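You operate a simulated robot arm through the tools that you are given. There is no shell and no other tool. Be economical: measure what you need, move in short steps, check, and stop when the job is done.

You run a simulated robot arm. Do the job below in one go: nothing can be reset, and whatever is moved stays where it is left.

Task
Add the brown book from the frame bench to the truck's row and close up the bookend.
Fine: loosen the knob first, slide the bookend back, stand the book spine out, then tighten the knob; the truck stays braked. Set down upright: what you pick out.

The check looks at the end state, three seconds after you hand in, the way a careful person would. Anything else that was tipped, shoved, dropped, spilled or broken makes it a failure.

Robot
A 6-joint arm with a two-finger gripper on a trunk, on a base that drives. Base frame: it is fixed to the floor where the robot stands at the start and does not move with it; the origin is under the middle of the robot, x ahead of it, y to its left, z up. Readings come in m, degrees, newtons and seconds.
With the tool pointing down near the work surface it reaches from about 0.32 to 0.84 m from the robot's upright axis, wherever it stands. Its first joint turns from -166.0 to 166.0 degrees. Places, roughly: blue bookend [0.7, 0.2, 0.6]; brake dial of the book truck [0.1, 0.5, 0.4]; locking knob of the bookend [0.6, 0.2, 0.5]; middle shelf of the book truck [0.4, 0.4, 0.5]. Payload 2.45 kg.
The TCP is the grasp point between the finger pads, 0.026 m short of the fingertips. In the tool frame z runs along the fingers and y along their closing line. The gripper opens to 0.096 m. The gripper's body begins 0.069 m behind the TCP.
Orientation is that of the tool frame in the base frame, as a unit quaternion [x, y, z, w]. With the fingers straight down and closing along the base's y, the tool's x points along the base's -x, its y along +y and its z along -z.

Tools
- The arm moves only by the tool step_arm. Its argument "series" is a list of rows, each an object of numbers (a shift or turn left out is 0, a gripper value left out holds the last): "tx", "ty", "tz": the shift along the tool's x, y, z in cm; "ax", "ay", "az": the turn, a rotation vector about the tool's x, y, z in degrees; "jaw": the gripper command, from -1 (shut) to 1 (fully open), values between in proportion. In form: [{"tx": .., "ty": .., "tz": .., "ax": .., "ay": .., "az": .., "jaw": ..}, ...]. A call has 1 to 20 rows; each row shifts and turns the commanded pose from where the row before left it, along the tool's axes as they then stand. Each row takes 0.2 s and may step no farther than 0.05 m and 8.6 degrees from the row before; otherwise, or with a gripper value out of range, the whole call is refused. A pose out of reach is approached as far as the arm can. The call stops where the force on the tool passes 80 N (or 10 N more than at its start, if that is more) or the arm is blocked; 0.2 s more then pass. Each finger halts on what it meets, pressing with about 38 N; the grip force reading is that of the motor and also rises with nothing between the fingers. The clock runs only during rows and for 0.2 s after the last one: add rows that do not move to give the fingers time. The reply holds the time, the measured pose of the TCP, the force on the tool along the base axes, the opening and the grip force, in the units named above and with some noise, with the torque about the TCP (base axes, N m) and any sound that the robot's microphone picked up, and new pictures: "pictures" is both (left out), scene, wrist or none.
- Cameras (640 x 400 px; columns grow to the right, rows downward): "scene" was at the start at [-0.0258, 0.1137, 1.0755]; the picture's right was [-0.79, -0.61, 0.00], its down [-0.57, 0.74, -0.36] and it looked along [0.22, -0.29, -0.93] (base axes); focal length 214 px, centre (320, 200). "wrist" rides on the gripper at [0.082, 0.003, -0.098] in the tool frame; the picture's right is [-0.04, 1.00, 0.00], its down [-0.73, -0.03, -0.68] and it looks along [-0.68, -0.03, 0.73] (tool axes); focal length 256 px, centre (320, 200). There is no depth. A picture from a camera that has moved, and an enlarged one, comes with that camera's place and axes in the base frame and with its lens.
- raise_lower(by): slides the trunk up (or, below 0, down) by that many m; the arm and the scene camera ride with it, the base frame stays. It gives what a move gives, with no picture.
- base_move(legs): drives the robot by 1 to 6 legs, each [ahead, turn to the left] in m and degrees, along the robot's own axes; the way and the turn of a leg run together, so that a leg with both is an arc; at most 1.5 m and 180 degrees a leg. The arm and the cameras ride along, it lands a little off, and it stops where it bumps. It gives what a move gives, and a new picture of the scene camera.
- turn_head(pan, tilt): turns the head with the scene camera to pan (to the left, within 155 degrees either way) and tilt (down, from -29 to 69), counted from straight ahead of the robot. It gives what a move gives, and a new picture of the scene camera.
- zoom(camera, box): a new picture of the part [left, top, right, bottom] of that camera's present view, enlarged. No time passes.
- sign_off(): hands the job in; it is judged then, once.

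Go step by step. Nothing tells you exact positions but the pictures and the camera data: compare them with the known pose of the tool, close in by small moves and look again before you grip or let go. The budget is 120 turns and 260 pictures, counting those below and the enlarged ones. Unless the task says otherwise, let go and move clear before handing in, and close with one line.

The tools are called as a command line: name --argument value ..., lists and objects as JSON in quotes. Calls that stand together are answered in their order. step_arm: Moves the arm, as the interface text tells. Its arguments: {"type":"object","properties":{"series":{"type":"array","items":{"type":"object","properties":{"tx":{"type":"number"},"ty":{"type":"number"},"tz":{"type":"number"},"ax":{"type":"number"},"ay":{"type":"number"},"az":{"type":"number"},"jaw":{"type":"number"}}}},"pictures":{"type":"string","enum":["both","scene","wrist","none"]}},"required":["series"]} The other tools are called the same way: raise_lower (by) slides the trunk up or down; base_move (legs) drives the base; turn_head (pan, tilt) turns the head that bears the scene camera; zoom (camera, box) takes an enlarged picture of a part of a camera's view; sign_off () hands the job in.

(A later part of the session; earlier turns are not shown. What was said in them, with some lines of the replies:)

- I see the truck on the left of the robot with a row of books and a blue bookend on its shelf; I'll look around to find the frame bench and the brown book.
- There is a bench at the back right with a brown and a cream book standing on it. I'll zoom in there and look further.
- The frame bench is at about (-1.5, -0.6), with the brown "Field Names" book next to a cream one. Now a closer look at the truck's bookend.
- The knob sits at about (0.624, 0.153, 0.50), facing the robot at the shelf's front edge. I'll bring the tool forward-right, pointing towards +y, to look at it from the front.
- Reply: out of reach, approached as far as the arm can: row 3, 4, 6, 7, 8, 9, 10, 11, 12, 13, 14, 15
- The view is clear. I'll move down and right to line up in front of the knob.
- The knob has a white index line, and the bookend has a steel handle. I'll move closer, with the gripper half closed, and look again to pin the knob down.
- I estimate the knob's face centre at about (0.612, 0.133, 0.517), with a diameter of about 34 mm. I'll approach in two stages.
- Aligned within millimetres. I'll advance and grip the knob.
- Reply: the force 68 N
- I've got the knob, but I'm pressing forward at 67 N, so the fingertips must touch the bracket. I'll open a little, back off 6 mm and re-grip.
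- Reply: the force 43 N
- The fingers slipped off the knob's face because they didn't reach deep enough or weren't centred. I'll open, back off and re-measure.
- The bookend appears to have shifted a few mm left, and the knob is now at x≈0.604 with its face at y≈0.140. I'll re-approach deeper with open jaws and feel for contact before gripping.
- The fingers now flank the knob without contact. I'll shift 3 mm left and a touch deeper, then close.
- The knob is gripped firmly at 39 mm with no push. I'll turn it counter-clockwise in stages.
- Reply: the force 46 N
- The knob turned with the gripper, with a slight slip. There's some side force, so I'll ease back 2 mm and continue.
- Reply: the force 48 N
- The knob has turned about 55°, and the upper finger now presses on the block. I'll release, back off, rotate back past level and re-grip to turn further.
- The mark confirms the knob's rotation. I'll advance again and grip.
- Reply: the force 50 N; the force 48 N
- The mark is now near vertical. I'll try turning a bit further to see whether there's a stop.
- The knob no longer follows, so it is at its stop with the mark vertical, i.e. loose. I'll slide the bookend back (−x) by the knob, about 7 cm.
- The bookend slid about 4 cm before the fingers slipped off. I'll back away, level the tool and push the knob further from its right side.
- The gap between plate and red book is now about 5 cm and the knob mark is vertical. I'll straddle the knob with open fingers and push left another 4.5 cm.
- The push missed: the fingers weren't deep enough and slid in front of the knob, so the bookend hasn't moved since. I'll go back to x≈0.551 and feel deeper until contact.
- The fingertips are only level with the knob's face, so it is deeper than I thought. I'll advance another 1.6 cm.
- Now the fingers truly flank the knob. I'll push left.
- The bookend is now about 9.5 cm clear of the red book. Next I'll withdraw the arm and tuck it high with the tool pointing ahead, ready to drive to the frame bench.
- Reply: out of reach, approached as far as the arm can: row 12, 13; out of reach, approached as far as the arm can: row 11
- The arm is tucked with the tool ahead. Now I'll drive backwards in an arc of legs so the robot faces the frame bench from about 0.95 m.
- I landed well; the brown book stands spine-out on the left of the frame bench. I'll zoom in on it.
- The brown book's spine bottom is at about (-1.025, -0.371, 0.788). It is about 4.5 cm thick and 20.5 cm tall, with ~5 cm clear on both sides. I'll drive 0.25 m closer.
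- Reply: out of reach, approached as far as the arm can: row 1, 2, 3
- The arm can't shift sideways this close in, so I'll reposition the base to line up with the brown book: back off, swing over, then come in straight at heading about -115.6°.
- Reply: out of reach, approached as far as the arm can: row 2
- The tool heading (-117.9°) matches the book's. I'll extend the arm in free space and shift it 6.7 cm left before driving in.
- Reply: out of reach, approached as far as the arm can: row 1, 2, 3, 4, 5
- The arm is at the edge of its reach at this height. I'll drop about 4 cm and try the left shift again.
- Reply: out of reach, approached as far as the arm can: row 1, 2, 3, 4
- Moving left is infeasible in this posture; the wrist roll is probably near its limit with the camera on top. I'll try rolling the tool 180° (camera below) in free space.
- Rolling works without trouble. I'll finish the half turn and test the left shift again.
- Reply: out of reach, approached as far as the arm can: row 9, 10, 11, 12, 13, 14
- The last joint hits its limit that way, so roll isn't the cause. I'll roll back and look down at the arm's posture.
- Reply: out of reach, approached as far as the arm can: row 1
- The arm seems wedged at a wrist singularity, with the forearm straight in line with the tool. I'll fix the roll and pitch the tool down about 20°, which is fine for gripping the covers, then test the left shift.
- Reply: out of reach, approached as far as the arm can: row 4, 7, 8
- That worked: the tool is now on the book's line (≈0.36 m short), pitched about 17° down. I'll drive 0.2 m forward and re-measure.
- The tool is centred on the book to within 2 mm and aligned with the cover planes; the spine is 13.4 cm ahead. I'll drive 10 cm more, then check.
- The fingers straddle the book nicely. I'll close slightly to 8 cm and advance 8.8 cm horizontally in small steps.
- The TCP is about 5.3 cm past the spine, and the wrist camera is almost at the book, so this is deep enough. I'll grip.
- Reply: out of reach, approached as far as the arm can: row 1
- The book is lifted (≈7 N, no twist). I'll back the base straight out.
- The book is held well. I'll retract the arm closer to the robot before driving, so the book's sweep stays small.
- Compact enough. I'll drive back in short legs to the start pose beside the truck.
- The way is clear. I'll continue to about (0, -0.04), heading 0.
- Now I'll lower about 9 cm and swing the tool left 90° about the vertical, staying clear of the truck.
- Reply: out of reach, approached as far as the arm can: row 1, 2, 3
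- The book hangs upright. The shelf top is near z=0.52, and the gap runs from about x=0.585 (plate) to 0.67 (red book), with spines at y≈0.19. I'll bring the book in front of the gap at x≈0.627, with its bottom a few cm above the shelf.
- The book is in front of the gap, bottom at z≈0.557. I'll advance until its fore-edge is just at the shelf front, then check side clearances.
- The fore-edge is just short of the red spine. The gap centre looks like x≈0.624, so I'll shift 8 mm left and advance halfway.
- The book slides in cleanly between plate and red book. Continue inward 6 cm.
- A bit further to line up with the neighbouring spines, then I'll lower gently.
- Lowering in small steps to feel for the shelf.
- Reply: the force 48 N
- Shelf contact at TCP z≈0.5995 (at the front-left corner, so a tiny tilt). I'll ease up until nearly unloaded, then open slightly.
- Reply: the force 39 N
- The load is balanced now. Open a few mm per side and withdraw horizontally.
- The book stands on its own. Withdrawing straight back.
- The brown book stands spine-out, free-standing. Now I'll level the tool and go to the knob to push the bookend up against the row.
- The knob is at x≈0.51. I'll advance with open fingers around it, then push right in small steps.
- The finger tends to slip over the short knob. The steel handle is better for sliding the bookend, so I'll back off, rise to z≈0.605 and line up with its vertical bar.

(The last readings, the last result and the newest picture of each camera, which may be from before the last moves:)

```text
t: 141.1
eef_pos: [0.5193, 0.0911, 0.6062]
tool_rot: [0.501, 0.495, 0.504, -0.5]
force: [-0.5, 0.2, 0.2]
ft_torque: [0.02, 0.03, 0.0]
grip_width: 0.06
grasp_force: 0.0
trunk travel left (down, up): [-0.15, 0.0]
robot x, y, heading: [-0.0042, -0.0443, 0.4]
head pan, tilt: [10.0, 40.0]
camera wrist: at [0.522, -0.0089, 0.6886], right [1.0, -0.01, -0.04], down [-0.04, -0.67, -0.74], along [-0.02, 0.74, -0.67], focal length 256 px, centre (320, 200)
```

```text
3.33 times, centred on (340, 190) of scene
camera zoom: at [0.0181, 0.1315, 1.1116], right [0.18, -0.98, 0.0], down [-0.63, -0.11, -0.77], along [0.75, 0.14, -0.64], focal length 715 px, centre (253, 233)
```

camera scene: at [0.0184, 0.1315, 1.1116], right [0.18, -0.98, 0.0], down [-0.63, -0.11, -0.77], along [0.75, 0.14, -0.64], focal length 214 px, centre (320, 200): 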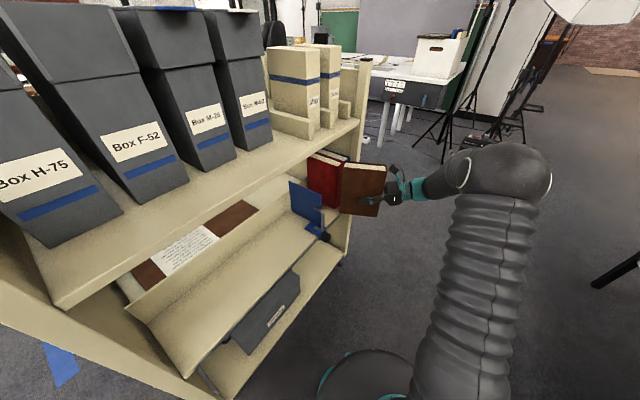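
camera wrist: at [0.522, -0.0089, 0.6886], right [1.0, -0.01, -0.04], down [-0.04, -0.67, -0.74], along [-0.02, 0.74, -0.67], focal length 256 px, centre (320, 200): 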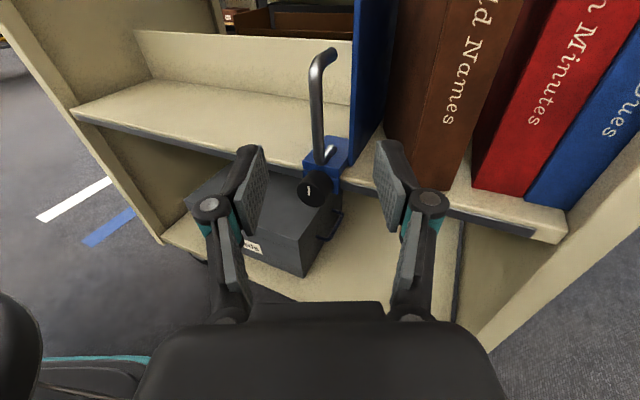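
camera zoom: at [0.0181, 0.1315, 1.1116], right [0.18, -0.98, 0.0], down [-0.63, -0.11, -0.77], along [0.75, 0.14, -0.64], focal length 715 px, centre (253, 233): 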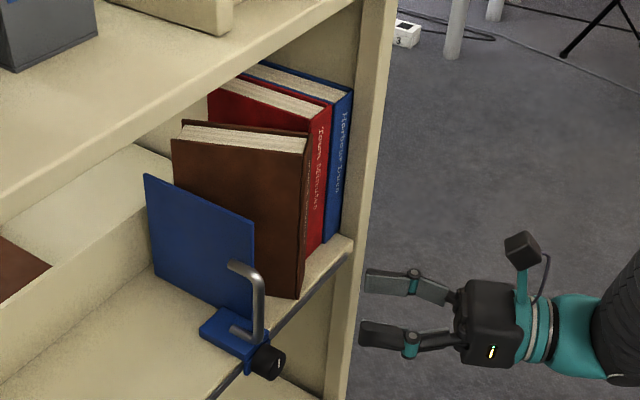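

The handle bar is at about x=0.518, y≈0.20. I'll advance and grip it.

step_arm --series '[{"tz": 3.5}, {"tz": 3.5}, {"tz": 2}, {"tz": 1.2}, {}, {"jaw": -0.2}, {"jaw": -0.5}, {"jaw": -1}, {}]' --pictures "wrist"

zoom --camera "scene" --box '[260, 130, 420, 250]'

```text
t: 143.1
eef_pos: [0.5211, 0.1937, 0.6056]
tool_rot: [0.501, 0.494, 0.505, -0.499]
force: [-1.2, -3.2, -0.4]
ft_torque: [-0.06, -0.05, 0.02]
grip_width: 0.0113
grasp_force: 38.6
trunk travel left (down, up): [-0.15, 0.0]
robot x, y, heading: [-0.0062, -0.0412, 0.2]
head pan, tilt: [10.0, 40.0]
camera wrist: at [0.5229, 0.0945, 0.6865], right [1.0, -0.01, -0.04], down [-0.04, -0.67, -0.74], along [-0.02, 0.74, -0.67], focal length 256 px, centre (320, 200)
```

wrist: 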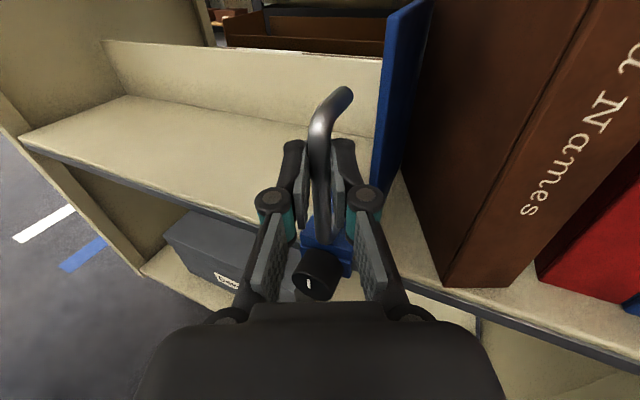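

```text
3.33 times, centred on (340, 190) of scene
camera zoom: at [0.018, 0.1314, 1.1116], right [0.18, -0.98, 0.0], down [-0.63, -0.11, -0.77], along [0.75, 0.14, -0.64], focal length 715 px, centre (253, 233)
```

zoom: 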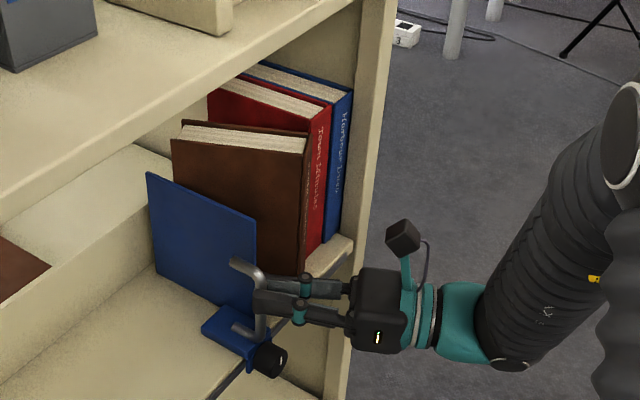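

Handle gripped (11 mm bar). Now I'll slide the bookend right in small steps, watching the force.

step_arm --series '[{"ty": 0.5}, {"ty": 0.5}, {"ty": 0.5}, {"ty": 0.5}, {"ty": 0.5}, {}]' --pictures "wrist"

zoom --camera "scene" --box '[260, 130, 420, 250]'

```text
t: 144.5
eef_pos: [0.5464, 0.1947, 0.6061]
tool_rot: [0.5, 0.494, 0.505, -0.5]
force: [-12.6, -25.0, 1.6]
ft_torque: [0.15, -0.05, 0.12]
grip_width: 0.0107
grasp_force: 38.1
trunk travel left (down, up): [-0.15, 0.0]
robot x, y, heading: [-0.0073, -0.0424, 0.1]
head pan, tilt: [10.0, 40.0]
camera wrist: at [0.5484, 0.0945, 0.6873], right [1.0, -0.01, -0.04], down [-0.04, -0.67, -0.74], along [-0.02, 0.74, -0.67], focal length 256 px, centre (320, 200)
```

wrist: 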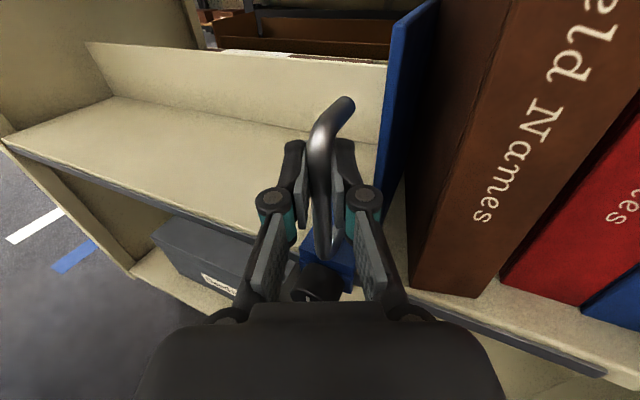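

```text
3.33 times, centred on (340, 190) of scene
camera zoom: at [0.0175, 0.1302, 1.1118], right [0.18, -0.98, 0.0], down [-0.63, -0.11, -0.77], along [0.75, 0.14, -0.64], focal length 715 px, centre (253, 233)
```

zoom: 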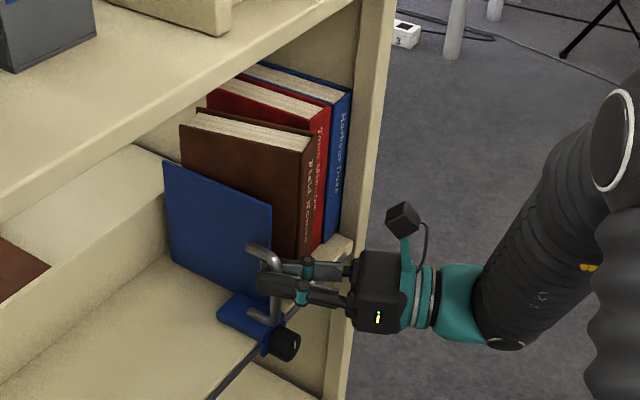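

Bookend and book are moving right. There is some sideways load, so I'll relax 2 mm towards me and go on.

step_arm --series '[{"tz": -0.2}, {"ty": 0.5, "tz": -0.03}, {"ty": 0.5, "tz": -0.03}, {"ty": 0.4, "tz": -0.03}, {}]' --pictures "wrist"

zoom --camera "scene" --box '[260, 130, 420, 250]'

```text
t: 145.7
eef_pos: [0.5597, 0.1921, 0.6054]
tool_rot: [0.5, 0.494, 0.506, -0.5]
force: [-9.6, -20.3, 2.9]
ft_torque: [0.07, 0.01, 0.02]
grip_width: 0.0104
grasp_force: 37.8
trunk travel left (down, up): [-0.15, 0.0]
robot x, y, heading: [-0.0036, -0.0417, 0.3]
head pan, tilt: [10.0, 40.0]
camera wrist: at [0.563, 0.0918, 0.6871], right [1.0, -0.01, -0.04], down [-0.04, -0.67, -0.74], along [-0.02, 0.74, -0.67], focal length 256 px, centre (320, 200)
```

wrist: 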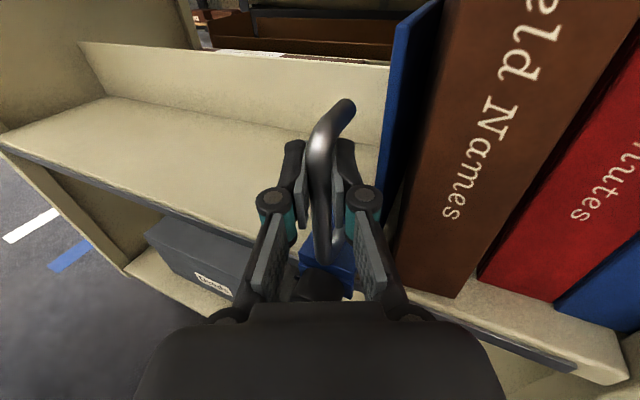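

```text
3.33 times, centred on (340, 190) of scene
camera zoom: at [0.0175, 0.1302, 1.1118], right [0.18, -0.98, 0.0], down [-0.63, -0.11, -0.77], along [0.75, 0.14, -0.64], focal length 715 px, centre (253, 233)
```

zoom: 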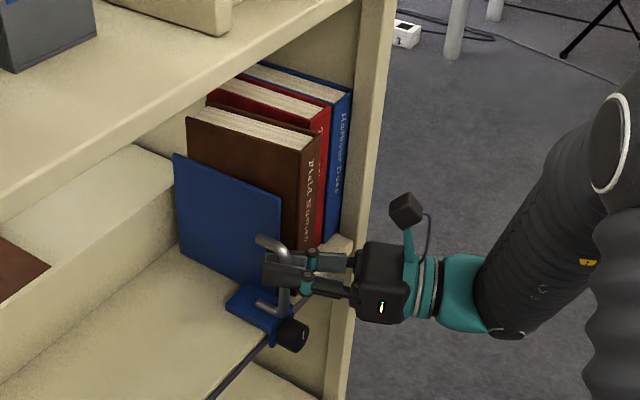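

Still moving freely. Continue until the row closes up.

step_arm --series '[{"ty": 0.4, "tz": -0.05}, {"ty": 0.3, "tz": -0.05}, {"ty": 0.3, "tz": -0.05}, {}]' --pictures "wrist"

zoom --camera "scene" --box '[260, 130, 420, 250]'

```text
t: 146.7
eef_pos: [0.5707, 0.1886, 0.6051]
tool_rot: [0.5, 0.495, 0.505, -0.5]
force: [-14.0, -25.1, 4.6]
ft_torque: [0.03, -0.01, 0.07]
grip_width: 0.0104
grasp_force: 37.2
trunk travel left (down, up): [-0.15, 0.0]
robot x, y, heading: [-0.0042, -0.0425, 0.3]
head pan, tilt: [10.0, 40.0]
camera wrist: at [0.5717, 0.0891, 0.6869], right [1.0, -0.01, -0.04], down [-0.04, -0.67, -0.74], along [-0.02, 0.74, -0.67], focal length 256 px, centre (320, 200)
```

wrist: 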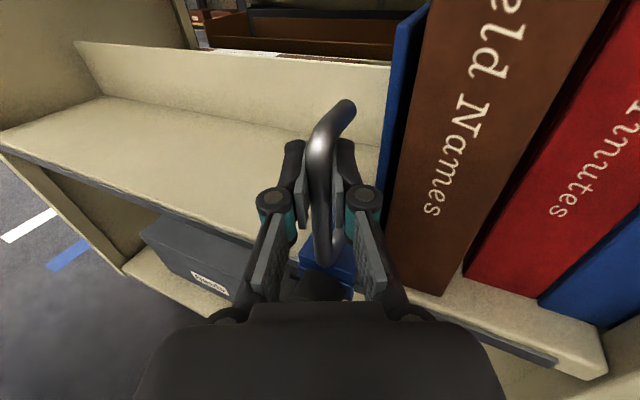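

```text
3.33 times, centred on (340, 190) of scene
camera zoom: at [0.0174, 0.1299, 1.1118], right [0.18, -0.98, 0.0], down [-0.63, -0.11, -0.77], along [0.75, 0.14, -0.64], focal length 715 px, centre (253, 233)
```

zoom: 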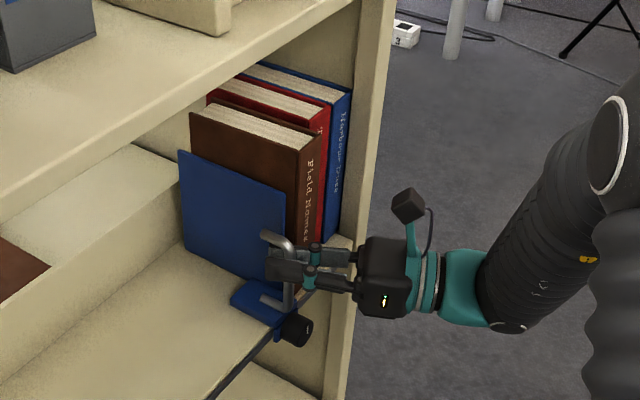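

About 1 cm remains between brown and red. Continue.

step_arm --series '[{"ty": 0.3, "tz": -0.12}, {"ty": 0.3, "tz": -0.12}, {"ty": 0.3, "tz": -0.12}, {}]' --pictures "wrist"

zoom --camera "scene" --box '[260, 130, 420, 250]'

```text
t: 147.7
eef_pos: [0.5798, 0.1863, 0.6052]
tool_rot: [0.501, 0.495, 0.504, -0.499]
force: [-15.4, -24.5, -0.7]
ft_torque: [0.0, -0.08, -0.01]
grip_width: 0.0102
grasp_force: 38.4
trunk travel left (down, up): [-0.15, 0.0]
robot x, y, heading: [-0.0031, -0.0403, 0.3]
head pan, tilt: [10.0, 40.0]
camera wrist: at [0.5811, 0.0869, 0.6869], right [1.0, -0.01, -0.04], down [-0.04, -0.67, -0.74], along [-0.02, 0.74, -0.67], focal length 256 px, centre (320, 200)
```

wrist: 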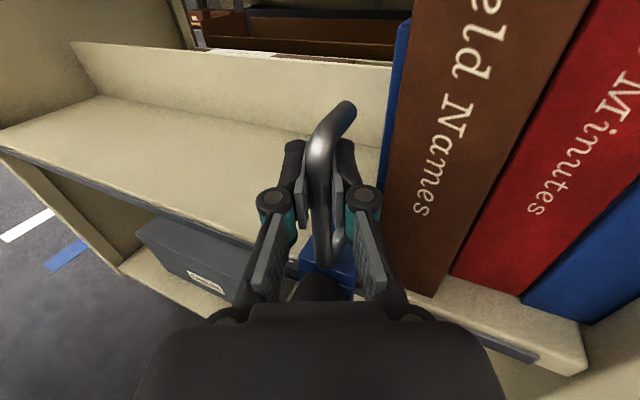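

```text
3.33 times, centred on (340, 190) of scene
camera zoom: at [0.0175, 0.1298, 1.1118], right [0.18, -0.98, 0.0], down [-0.63, -0.11, -0.77], along [0.75, 0.14, -0.64], focal length 715 px, centre (253, 233)
```

zoom: 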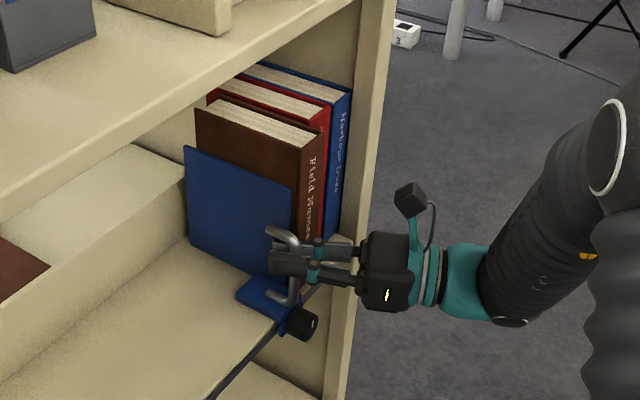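

Almost closed. A little further until the force rises.

step_arm --series '[{"ty": 0.3, "tz": -0.1}, {"ty": 0.2, "tz": -0.05}, {}]' --pictures "wrist"

step_arm --series '[{"ty": 0.2, "tz": -0.05}, {"ty": 0.2, "tz": -0.05}, {}]' --pictures "wrist"

zoom --camera "scene" --box '[260, 130, 420, 250]'

```text
t: 148.5
eef_pos: [0.5839, 0.1853, 0.606]
tool_rot: [0.5, 0.495, 0.504, -0.5]
force: [-18.8, -21.0, -0.6]
ft_torque: [0.18, -0.06, -0.03]
grip_width: 0.0104
grasp_force: 37.6
trunk travel left (down, up): [-0.15, 0.0]
robot x, y, heading: [-0.0066, -0.0426, 0.4]
head pan, tilt: [10.0, 40.0]
camera wrist: at [0.5859, 0.0848, 0.6869], right [1.0, -0.01, -0.04], down [-0.04, -0.67, -0.74], along [-0.02, 0.74, -0.67], focal length 256 px, centre (320, 200)
```

wrist: 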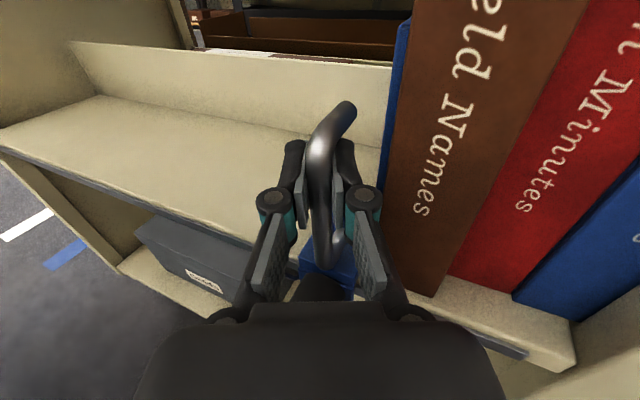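

```text
t: 149.3
eef_pos: [0.5846, 0.184, 0.6056]
tool_rot: [0.5, 0.496, 0.503, -0.5]
force: [-41.8, -23.5, -4.0]
ft_torque: [0.36, -0.11, 0.03]
grip_width: 0.0103
grasp_force: 38.2
trunk travel left (down, up): [-0.15, 0.0]
robot x, y, heading: [-0.0081, -0.0442, 0.3]
head pan, tilt: [10.0, 40.0]
camera wrist: at [0.588, 0.0845, 0.687], right [1.0, -0.01, -0.04], down [-0.03, -0.67, -0.74], along [-0.02, 0.74, -0.67], focal length 256 px, centre (320, 200)
```

wrist: 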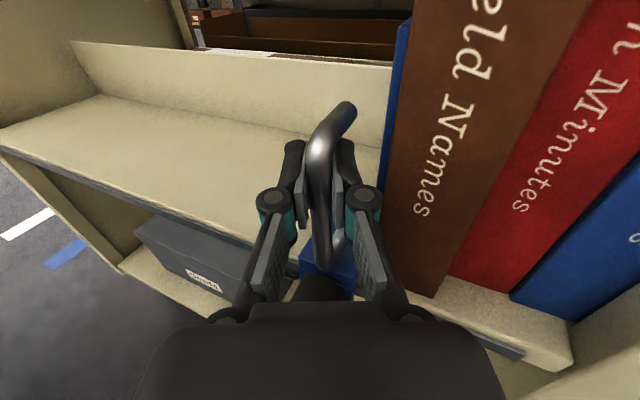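

```text
3.33 times, centred on (340, 190) of scene
camera zoom: at [0.0162, 0.1297, 1.1117], right [0.18, -0.98, 0.0], down [-0.63, -0.11, -0.77], along [0.75, 0.14, -0.64], focal length 715 px, centre (253, 233)
```

zoom: 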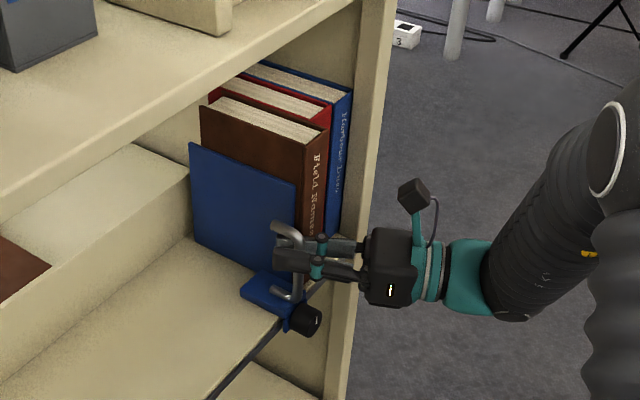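

The force jumped to 42 N: the row is closed up. I'll relax the push, release the handle, and go to the knob.

step_arm --series '[{"ty": -0.3}, {"jaw": -0.5}, {"jaw": 0.0}, {"jaw": 0.25}, {"tz": -3}, {"tz": -4}, {"tz": -4}, {"tx": -4.5}, {"tx": -4.5, "ty": -0.6}, {}]' --pictures "wrist"

zoom --camera "wrist" --box '[220, 0, 520, 200]'

zoom --camera "scene" --box '[260, 130, 420, 250]'

```text
t: 151.5
eef_pos: [0.5774, 0.0747, 0.5119]
tool_rot: [0.501, 0.495, 0.505, -0.499]
force: [0.7, 0.4, -0.8]
ft_torque: [0.03, -0.01, 0.02]
grip_width: 0.0603
grasp_force: 0.0
trunk travel left (down, up): [-0.15, 0.0]
robot x, y, heading: [-0.0084, -0.0419, 0.2]
head pan, tilt: [10.0, 40.0]
camera wrist: at [0.5808, -0.025, 0.5937], right [1.0, -0.01, -0.04], down [-0.04, -0.67, -0.74], along [-0.02, 0.74, -0.67], focal length 256 px, centre (320, 200)
```

wrist: 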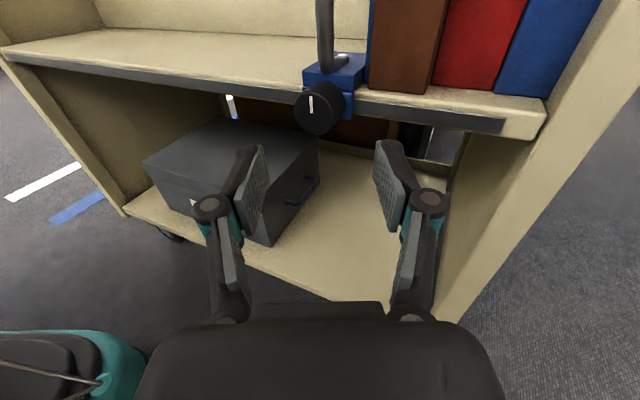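

```text
2.00 times, centred on (370, 100) of wrist
camera zoom: at [0.5808, -0.025, 0.5937], right [1.0, -0.01, -0.04], down [-0.04, -0.67, -0.74], along [-0.02, 0.74, -0.67], focal length 512 px, centre (220, 400)
```

zoom: 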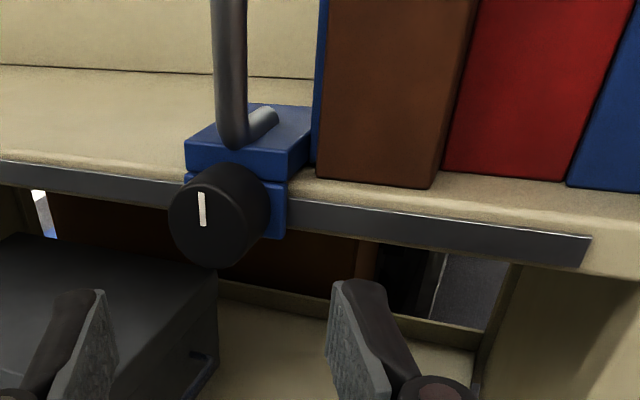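

```text
3.33 times, centred on (340, 190) of scene
camera zoom: at [0.0178, 0.1305, 1.1116], right [0.18, -0.98, 0.0], down [-0.63, -0.11, -0.77], along [0.75, 0.14, -0.64], focal length 715 px, centre (253, 233)
```

zoom: 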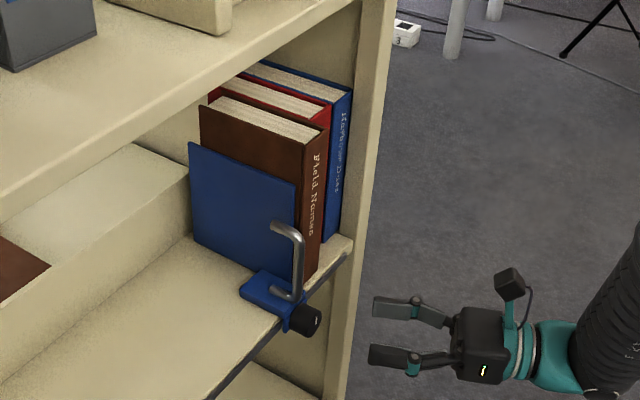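

The row is snug: bookend, brown, red, blue. Now to tighten the knob: I'll roll the tool −40°, grip deep on the knob, then turn clockwise.

step_arm --series '[{"tx": 0.5, "ty": -0.2}, {"az": -8}, {"az": -8}, {"az": -8}, {"az": -8}, {"az": -8}, {"tz": 3}, {"tz": 3}, {"tz": 1.5}, {"tz": 0.6}, {}]' --pictures "wrist"

zoom --camera "wrist" --box '[220, 50, 420, 250]'

```text
t: 153.9
eef_pos: [0.5777, 0.1586, 0.5199]
tool_rot: [0.301, 0.636, 0.645, -0.298]
force: [1.0, -0.2, 1.1]
ft_torque: [-0.01, 0.0, -0.02]
grip_width: 0.0609
grasp_force: 0.6
trunk travel left (down, up): [-0.15, 0.0]
robot x, y, heading: [-0.0004, -0.0414, 0.4]
head pan, tilt: [10.0, 40.0]
camera wrist: at [0.5265, 0.059, 0.5841], right [0.79, -0.01, 0.61], down [0.44, -0.68, -0.59], along [0.42, 0.73, -0.53], focal length 256 px, centre (320, 200)
```

wrist: 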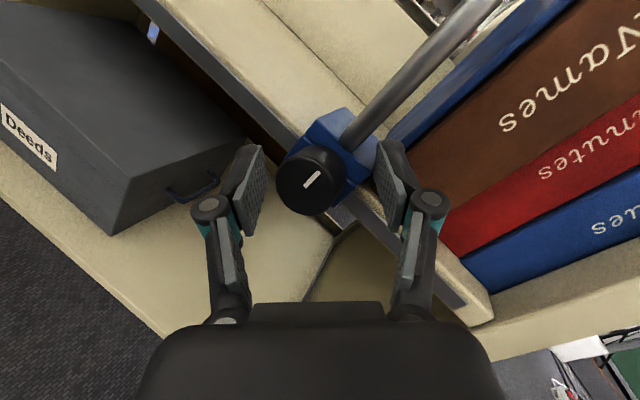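

```text
2.00 times, centred on (320, 150) of wrist
camera zoom: at [0.5265, 0.059, 0.5841], right [0.79, -0.01, 0.61], down [0.44, -0.68, -0.59], along [0.42, 0.73, -0.53], focal length 512 px, centre (320, 300)
```

zoom: 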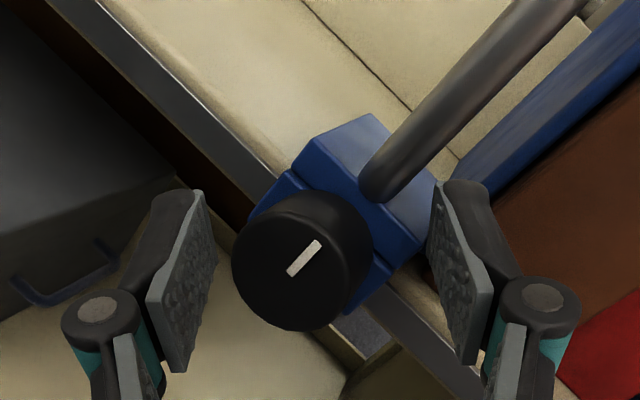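

The knob is 5 mm to the left in the tool frame. I'll shift and close.

step_arm --series '[{"ty": -0.5}, {"jaw": 0.0}, {"jaw": -0.3}, {"jaw": -1}, {}, {}]' --pictures "none"

step_arm --series '[{"az": 8}, {"az": 8}, {"az": 8}, {"az": 8}, {"az": 8}, {}]' --pictures "wrist"

zoom --camera "wrist" --box '[220, 50, 420, 250]'

```text
t: 155.3
eef_pos: [0.572, 0.1538, 0.5152]
tool_rot: [0.303, 0.636, 0.644, -0.298]
force: [-21.7, -47.0, -9.5]
ft_torque: [-0.06, -0.2, -0.55]
grip_width: 0.0448
grasp_force: 44.3
trunk travel left (down, up): [-0.15, 0.0]
robot x, y, heading: [-0.0058, -0.0418, 0.1]
head pan, tilt: [10.0, 40.0]
```

```text
t: 156.7
eef_pos: [0.5719, 0.156, 0.5179]
tool_rot: [0.5, 0.494, 0.505, -0.5]
force: [-21.6, -49.0, 9.4]
ft_torque: [0.25, -0.19, -0.6]
grip_width: 0.0454
grasp_force: 45.3
trunk travel left (down, up): [-0.15, 0.0]
robot x, y, heading: [-0.0061, -0.0427, -0.2]
head pan, tilt: [10.0, 40.0]
camera wrist: at [0.5741, 0.0553, 0.5992], right [1.0, -0.01, -0.04], down [-0.04, -0.67, -0.74], along [-0.02, 0.74, -0.67], focal length 256 px, centre (320, 200)
```

wrist: 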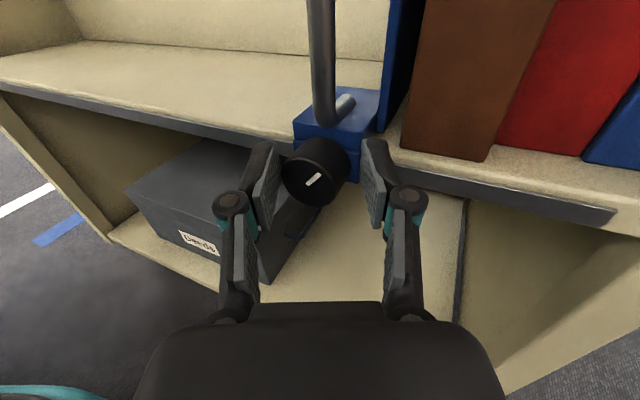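

```text
2.00 times, centred on (320, 150) of wrist
camera zoom: at [0.5741, 0.0553, 0.5992], right [1.0, -0.01, -0.04], down [-0.04, -0.67, -0.74], along [-0.02, 0.74, -0.67], focal length 512 px, centre (320, 300)
```

zoom: 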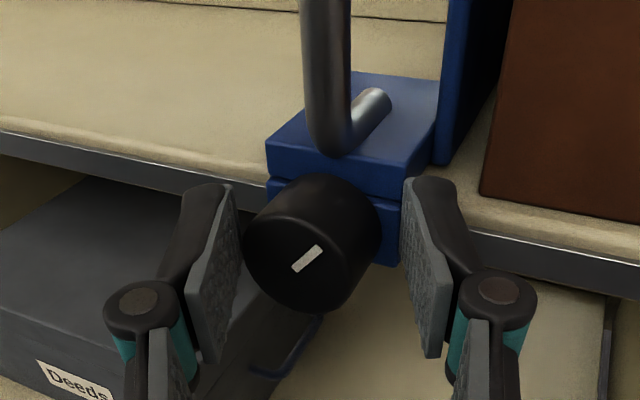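

The knob is turning clockwise well, but the grip pulled the bookend a few mm left, opening a gap. I'll ease back slightly and push right with the grip before tightening fully.

step_arm --series '[{"tz": -0.4}, {"ty": 0.3}, {"ty": 0.3}, {"ty": 0.3}, {}]' --pictures "none"

zoom --camera "wrist" --box '[220, 50, 420, 250]'

zoom --camera "scene" --box '[260, 130, 420, 250]'

```text
t: 157.9
eef_pos: [0.58, 0.1514, 0.5177]
tool_rot: [0.5, 0.495, 0.506, -0.5]
force: [-21.1, -46.5, 20.5]
ft_torque: [-0.07, 0.0, -0.64]
grip_width: 0.0455
grasp_force: 44.6
trunk travel left (down, up): [-0.15, 0.0]
robot x, y, heading: [-0.0027, -0.0447, -0.1]
head pan, tilt: [10.0, 40.0]
```

```text
2.00 times, centred on (320, 150) of wrist
camera zoom: at [0.5823, 0.0513, 0.5989], right [1.0, -0.01, -0.04], down [-0.04, -0.67, -0.74], along [-0.02, 0.74, -0.67], focal length 512 px, centre (320, 300)
```

zoom: 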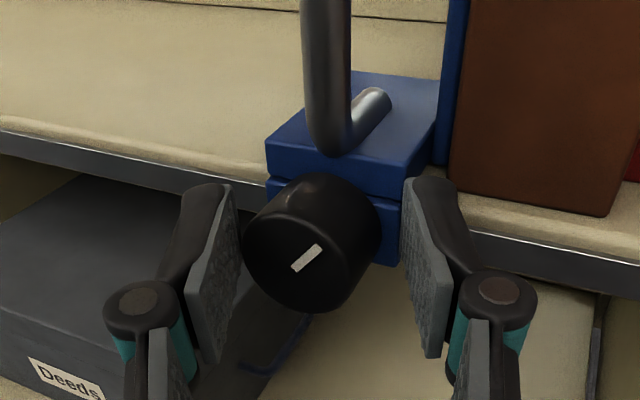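

```text
3.33 times, centred on (340, 190) of scene
camera zoom: at [0.0164, 0.1278, 1.1121], right [0.17, -0.98, 0.0], down [-0.63, -0.11, -0.77], along [0.76, 0.13, -0.64], focal length 715 px, centre (253, 233)
```

zoom: 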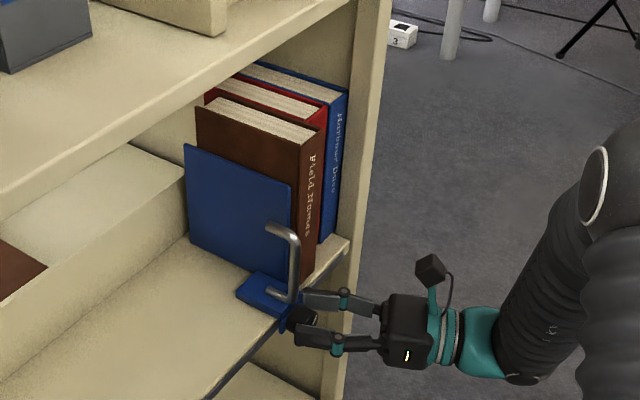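

step_arm --series '[{"tz": -0.3, "ty": 0.2}, {"ty": 0.2}, {}]' --pictures "none"

zoom --camera "wrist" --box '[220, 50, 420, 250]'

```text
t: 158.7
eef_pos: [0.581, 0.1506, 0.5173]
tool_rot: [0.499, 0.496, 0.503, -0.502]
force: [-36.6, -19.8, 21.3]
ft_torque: [-0.13, 0.28, 0.36]
grip_width: 0.046
grasp_force: 44.7
trunk travel left (down, up): [-0.15, 0.0]
robot x, y, heading: [-0.0105, -0.0428, 0.5]
head pan, tilt: [10.0, 40.0]
```

```text
2.00 times, centred on (320, 150) of wrist
camera zoom: at [0.5848, 0.051, 0.5986], right [1.0, 0.0, -0.04], down [-0.03, -0.67, -0.74], along [-0.02, 0.74, -0.67], focal length 512 px, centre (320, 300)
```

zoom: 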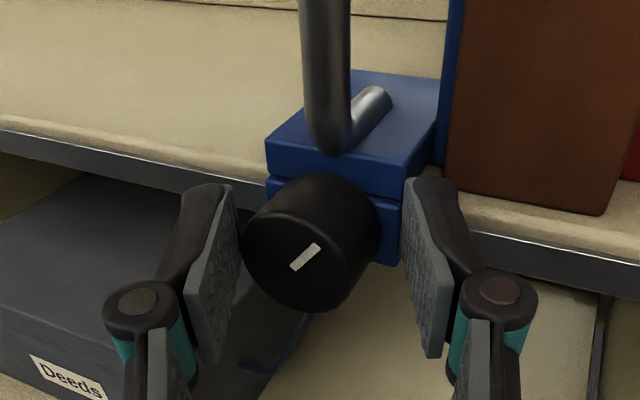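

The bookend is firmly against the row (−37 N). Now tighten the rest of the way.

step_arm --series '[{"az": 8}, {"az": 8}, {"az": 8}, {"az": 8}, {"az": 8}, {}]' --pictures "wrist"

zoom --camera "wrist" --box '[220, 50, 420, 250]'

zoom --camera "scene" --box '[260, 130, 420, 250]'

```text
t: 160.1
eef_pos: [0.5846, 0.1469, 0.5193]
tool_rot: [-0.637, -0.294, -0.305, 0.644]
force: [-33.7, -51.1, 27.6]
ft_torque: [-0.4, 0.78, 0.63]
grip_width: 0.0372
grasp_force: 44.8
trunk travel left (down, up): [-0.15, 0.0]
robot x, y, heading: [-0.0072, -0.0415, 0.1]
head pan, tilt: [10.0, 40.0]
camera wrist: at [0.6383, 0.0465, 0.5791], right [0.74, 0.0, -0.67], down [-0.5, -0.67, -0.55], along [-0.45, 0.75, -0.49], focal length 256 px, centre (320, 200)
```

wrist: 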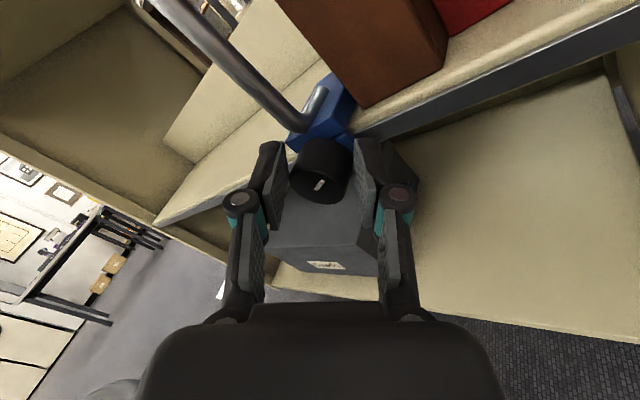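

```text
2.00 times, centred on (320, 150) of wrist
camera zoom: at [0.6383, 0.0465, 0.5791], right [0.74, 0.0, -0.67], down [-0.5, -0.67, -0.55], along [-0.45, 0.75, -0.49], focal length 512 px, centre (320, 300)
```

zoom: 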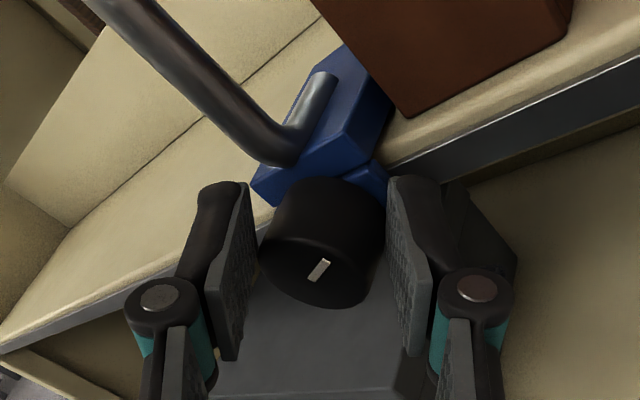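

```text
3.33 times, centred on (340, 190) of scene
camera zoom: at [0.016, 0.1272, 1.1123], right [0.17, -0.98, 0.0], down [-0.63, -0.11, -0.77], along [0.76, 0.13, -0.64], focal length 715 px, centre (253, 233)
```

zoom: 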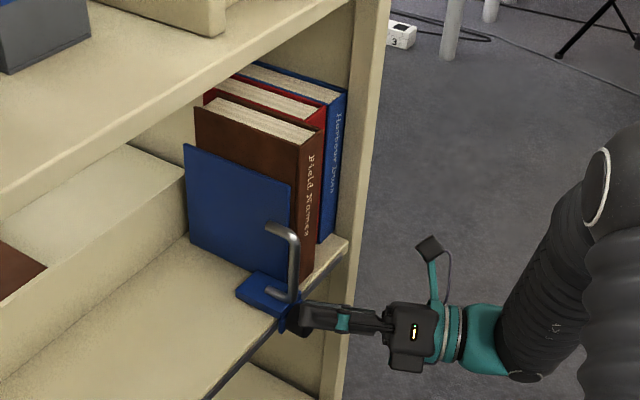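

Nearly there. I'll release, back off, and compare the mark with its original orientation in a level view.

step_arm --series '[{"ty": 0.0, "jaw": 0.0}, {"jaw": 0.25}, {"tz": -2}, {"tz": -3}, {"tz": -3}, {"az": -8}, {"az": -8}, {"az": -8}, {"az": -8}, {"az": -8}, {}]' --pictures "wrist"

zoom --camera "wrist" --box '[220, 0, 420, 200]'

zoom --camera "scene" --box '[260, 130, 420, 250]'

```text
t: 162.5
eef_pos: [0.585, 0.0685, 0.5164]
tool_rot: [0.5, 0.496, 0.505, -0.5]
force: [0.3, -0.9, 0.4]
ft_torque: [0.0, 0.02, 0.03]
grip_width: 0.06
grasp_force: 0.0
trunk travel left (down, up): [-0.15, 0.0]
robot x, y, heading: [-0.0044, -0.0444, 0.4]
head pan, tilt: [10.0, 40.0]
camera wrist: at [0.5859, -0.0302, 0.5973], right [1.0, -0.01, -0.04], down [-0.04, -0.67, -0.74], along [-0.02, 0.74, -0.67], focal length 256 px, centre (320, 200)
```

wrist: 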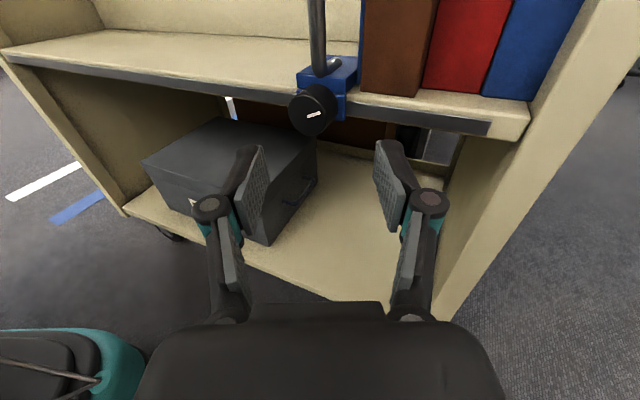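

```text
2.00 times, centred on (320, 100) of wrist
camera zoom: at [0.5859, -0.0302, 0.5973], right [1.0, -0.01, -0.04], down [-0.04, -0.67, -0.74], along [-0.02, 0.74, -0.67], focal length 512 px, centre (320, 400)
```

zoom: 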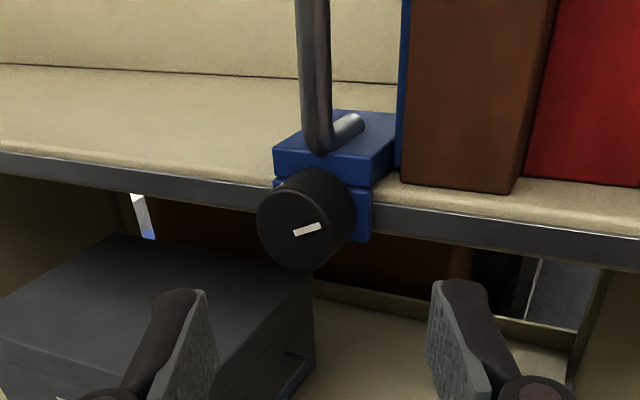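

```text
3.33 times, centred on (340, 190) of scene
camera zoom: at [0.0173, 0.1294, 1.1116], right [0.18, -0.98, 0.0], down [-0.63, -0.11, -0.77], along [0.75, 0.14, -0.64], focal length 715 px, centre (253, 233)
```

zoom: 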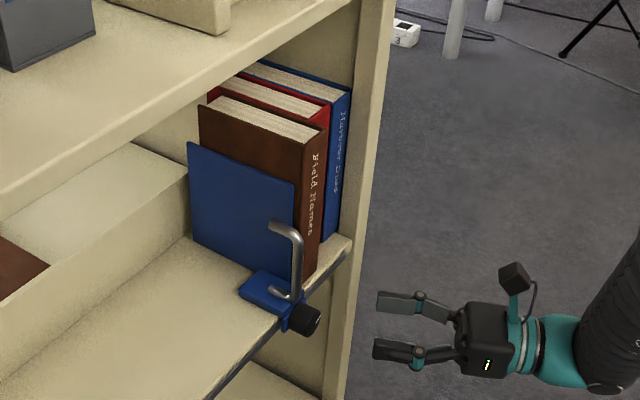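

The mark is about 25° short of its original locked position. I'll re-grip and turn further.

step_arm --series '[{"ty": -0.5}, {"az": -8}, {"az": -8}, {"tz": 3}, {"tz": 3}, {"tz": 1.7}, {}, {"jaw": -0.1}, {"jaw": -0.3}, {"jaw": -1}, {}, {}]' --pictures "none"

zoom --camera "wrist" --box '[220, 50, 420, 250]'

```text
t: 165.1
eef_pos: [0.5777, 0.1467, 0.5157]
tool_rot: [0.426, 0.561, 0.567, -0.426]
force: [-39.7, -13.0, -13.1]
ft_torque: [-0.07, 0.03, -0.14]
grip_width: 0.0384
grasp_force: 45.1
trunk travel left (down, up): [-0.15, 0.0]
robot x, y, heading: [-0.0058, -0.0455, 0.2]
head pan, tilt: [10.0, 40.0]
```

```text
2.00 times, centred on (320, 150) of wrist
camera zoom: at [0.5577, 0.0476, 0.5937], right [0.97, -0.01, 0.23], down [0.17, -0.68, -0.72], along [0.16, 0.74, -0.66], focal length 512 px, centre (320, 300)
```

zoom: 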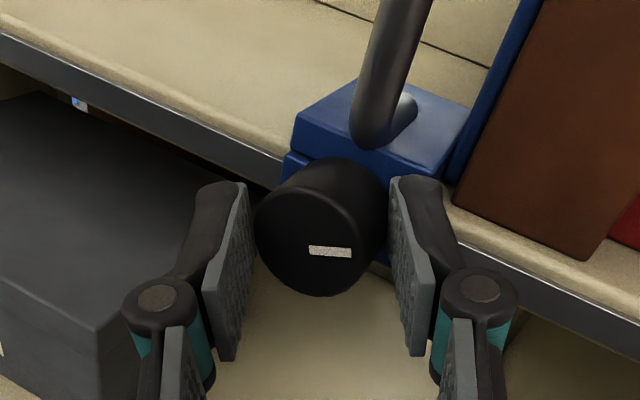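

Good grip at 38 mm, still pressing right. Turn clockwise.

step_arm --series '[{"az": 8}, {"az": 8}, {"az": 8}, {"az": 8}, {"az": 8}, {}]' --pictures "none"

zoom --camera "wrist" --box '[220, 50, 420, 250]'

```text
t: 166.5
eef_pos: [0.58, 0.1469, 0.5173]
tool_rot: [0.593, 0.379, 0.391, -0.593]
force: [-13.9, -23.8, 5.5]
ft_torque: [-0.77, -0.02, 0.45]
grip_width: 0.0378
grasp_force: 45.6
trunk travel left (down, up): [-0.15, 0.0]
robot x, y, heading: [-0.0032, -0.0426, -0.0]
head pan, tilt: [10.0, 40.0]
```

```text
2.00 times, centred on (320, 150) of wrist
camera zoom: at [0.6151, 0.0457, 0.5905], right [0.9, -0.01, -0.44], down [-0.33, -0.67, -0.66], along [-0.29, 0.74, -0.6], focal length 512 px, centre (320, 300)
```

zoom: 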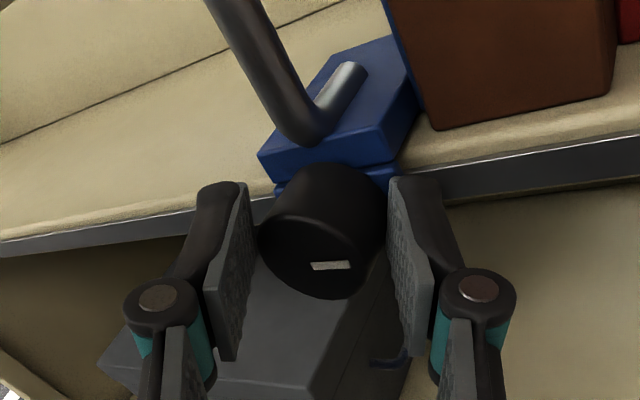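

It turned about 35° without slipping. I'll go on to feel for the tight stop.

step_arm --series '[{"az": 8}, {"az": 8}, {"az": 8}, {}]' --pictures "none"

zoom --camera "wrist" --box '[220, 50, 420, 250]'

```text
t: 167.5
eef_pos: [0.5796, 0.1466, 0.5164]
tool_rot: [-0.659, -0.248, -0.256, 0.662]
force: [9.5, -5.1, -7.0]
ft_torque: [-0.25, -0.51, -1.39]
grip_width: 0.0369
grasp_force: 44.9
trunk travel left (down, up): [-0.15, 0.0]
robot x, y, heading: [-0.0101, -0.0451, 0.0]
head pan, tilt: [10.0, 40.0]
```

```text
2.00 times, centred on (320, 150) of wrist
camera zoom: at [0.6416, 0.0473, 0.5679], right [0.64, 0.0, -0.77], down [-0.57, -0.67, -0.47], along [-0.52, 0.74, -0.43], focal length 512 px, centre (320, 300)
```

zoom: 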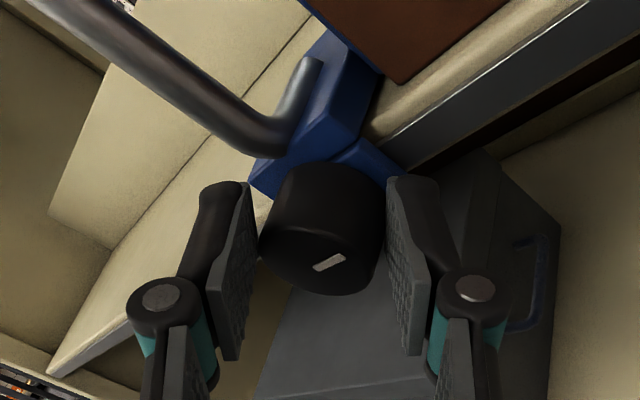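

The knob no longer follows the gripper: it's tight at its stop. I'll release, back off and inspect.

step_arm --series '[{"jaw": 0.0}, {"jaw": 0.25}, {}, {"tz": -2}, {"tz": -3}, {"tz": -4}, {"az": -8}, {"az": -8}, {"az": -8}, {"az": -8}, {"az": -8}, {"az": -8}, {"tz": -3}, {"tx": 4}, {"tx": 4}, {}]' --pictures "both"

zoom --camera "scene" --box '[260, 130, 420, 250]'

zoom --camera "wrist" --box '[220, 0, 520, 200]'

```text
t: 170.9
eef_pos: [0.5787, 0.0228, 0.5975]
tool_rot: [0.501, 0.496, 0.504, -0.5]
force: [0.5, 0.3, 0.7]
ft_torque: [0.02, 0.0, 0.0]
grip_width: 0.0599
grasp_force: 0.1
trunk travel left (down, up): [-0.15, 0.0]
robot x, y, heading: [-0.0066, -0.0424, 0.2]
head pan, tilt: [10.0, 40.0]
camera scene: at [0.0172, 0.1291, 1.1116], right [0.18, -0.98, 0.0], down [-0.63, -0.11, -0.77], along [0.75, 0.14, -0.64], focal length 214 px, centre (320, 200)
camera wrist: at [0.5821, -0.0765, 0.6781], right [1.0, -0.01, -0.04], down [-0.04, -0.67, -0.74], along [-0.02, 0.74, -0.67], focal length 256 px, centre (320, 200)
```

scene: 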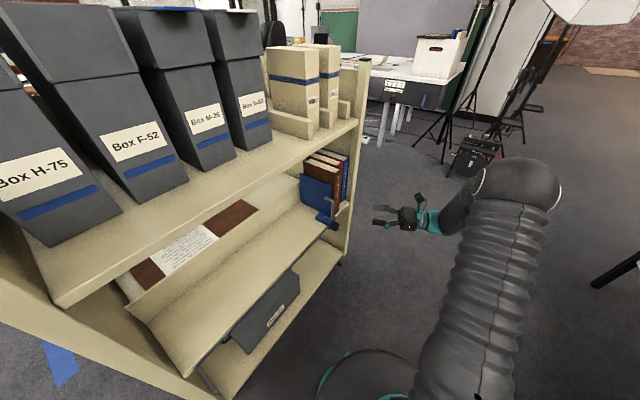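
wrist: 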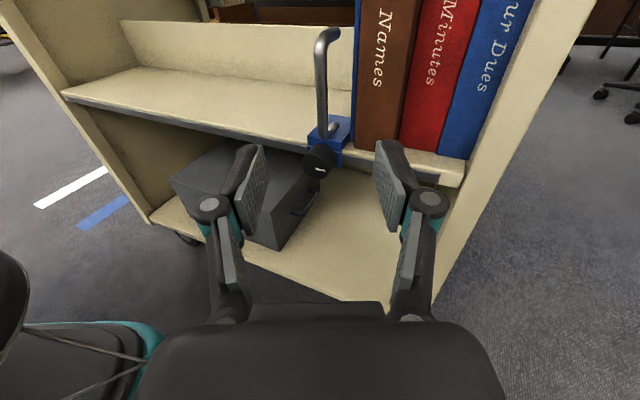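

```text
3.33 times, centred on (340, 190) of scene
camera zoom: at [0.0172, 0.1291, 1.1116], right [0.18, -0.98, 0.0], down [-0.63, -0.11, -0.77], along [0.75, 0.14, -0.64], focal length 715 px, centre (253, 233)
```

zoom: 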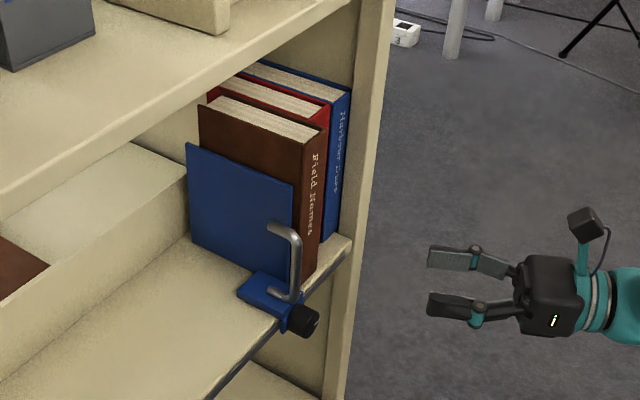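

```text
2.00 times, centred on (370, 100) of wrist
camera zoom: at [0.5821, -0.0765, 0.6781], right [1.0, -0.01, -0.04], down [-0.04, -0.67, -0.74], along [-0.02, 0.74, -0.67], focal length 512 px, centre (220, 400)
```

zoom: 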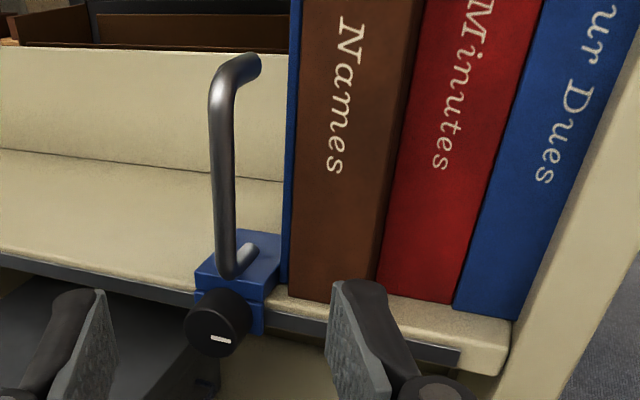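

Everything looks closed up and the mark is back to horizontal. I'll check the plate–book contact closely.

zoom --camera "wrist" --box '[310, 0, 420, 100]'

zoom --camera "scene" --box '[295, 145, 360, 195]'

zoom --camera "wrist" --box '[300, 110, 400, 190]'

```text
4.00 times, centred on (365, 50) of wrist
camera zoom: at [0.5821, -0.0765, 0.6781], right [1.0, -0.01, -0.04], down [-0.04, -0.67, -0.74], along [-0.02, 0.74, -0.67], focal length 1024 px, centre (140, 800)
```

zoom: 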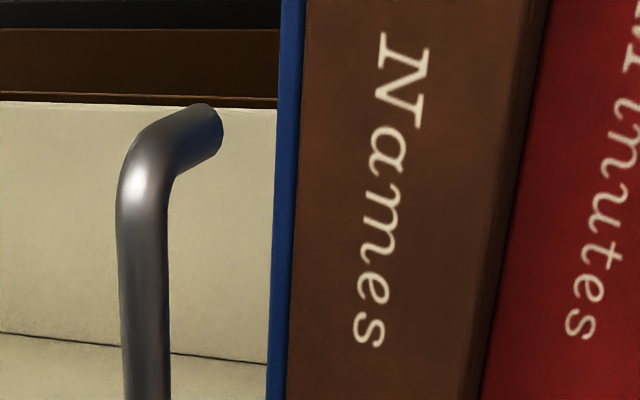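

```text
8.00 times, centred on (328, 170) of scene
camera zoom: at [0.0172, 0.1291, 1.1116], right [0.18, -0.98, 0.0], down [-0.63, -0.11, -0.77], along [0.75, 0.14, -0.64], focal length 1716 px, centre (260, 440)
```

zoom: 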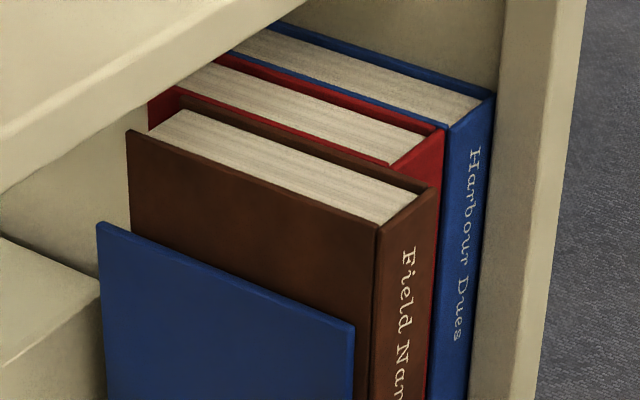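

```text
5.00 times, centred on (350, 150) of wrist
camera zoom: at [0.5821, -0.0765, 0.6781], right [1.0, -0.01, -0.04], down [-0.04, -0.67, -0.74], along [-0.02, 0.74, -0.67], focal length 1280 px, centre (170, 450)
```

zoom: 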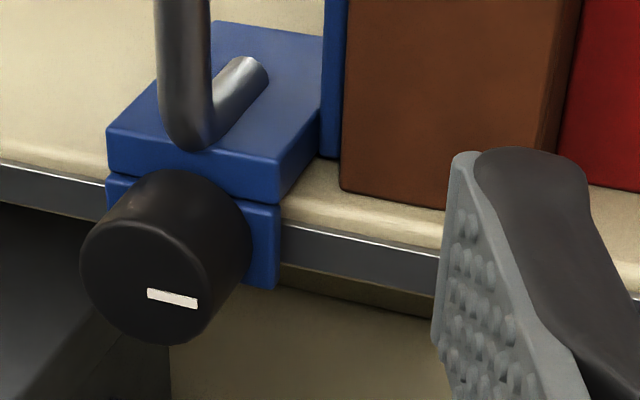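

The brown book stands upright and spine-out against the red one. The bookend plate touches it, the knob mark is back to its locked angle, and the gripper is clear, so I'm handing in.

sign_off

```text
The job is handed in.
```

The brown book ("Field Names") is in the truck's row, upright and spine out. The bookend is closed up against it and the knob is tightened. I didn't touch the truck's brake.
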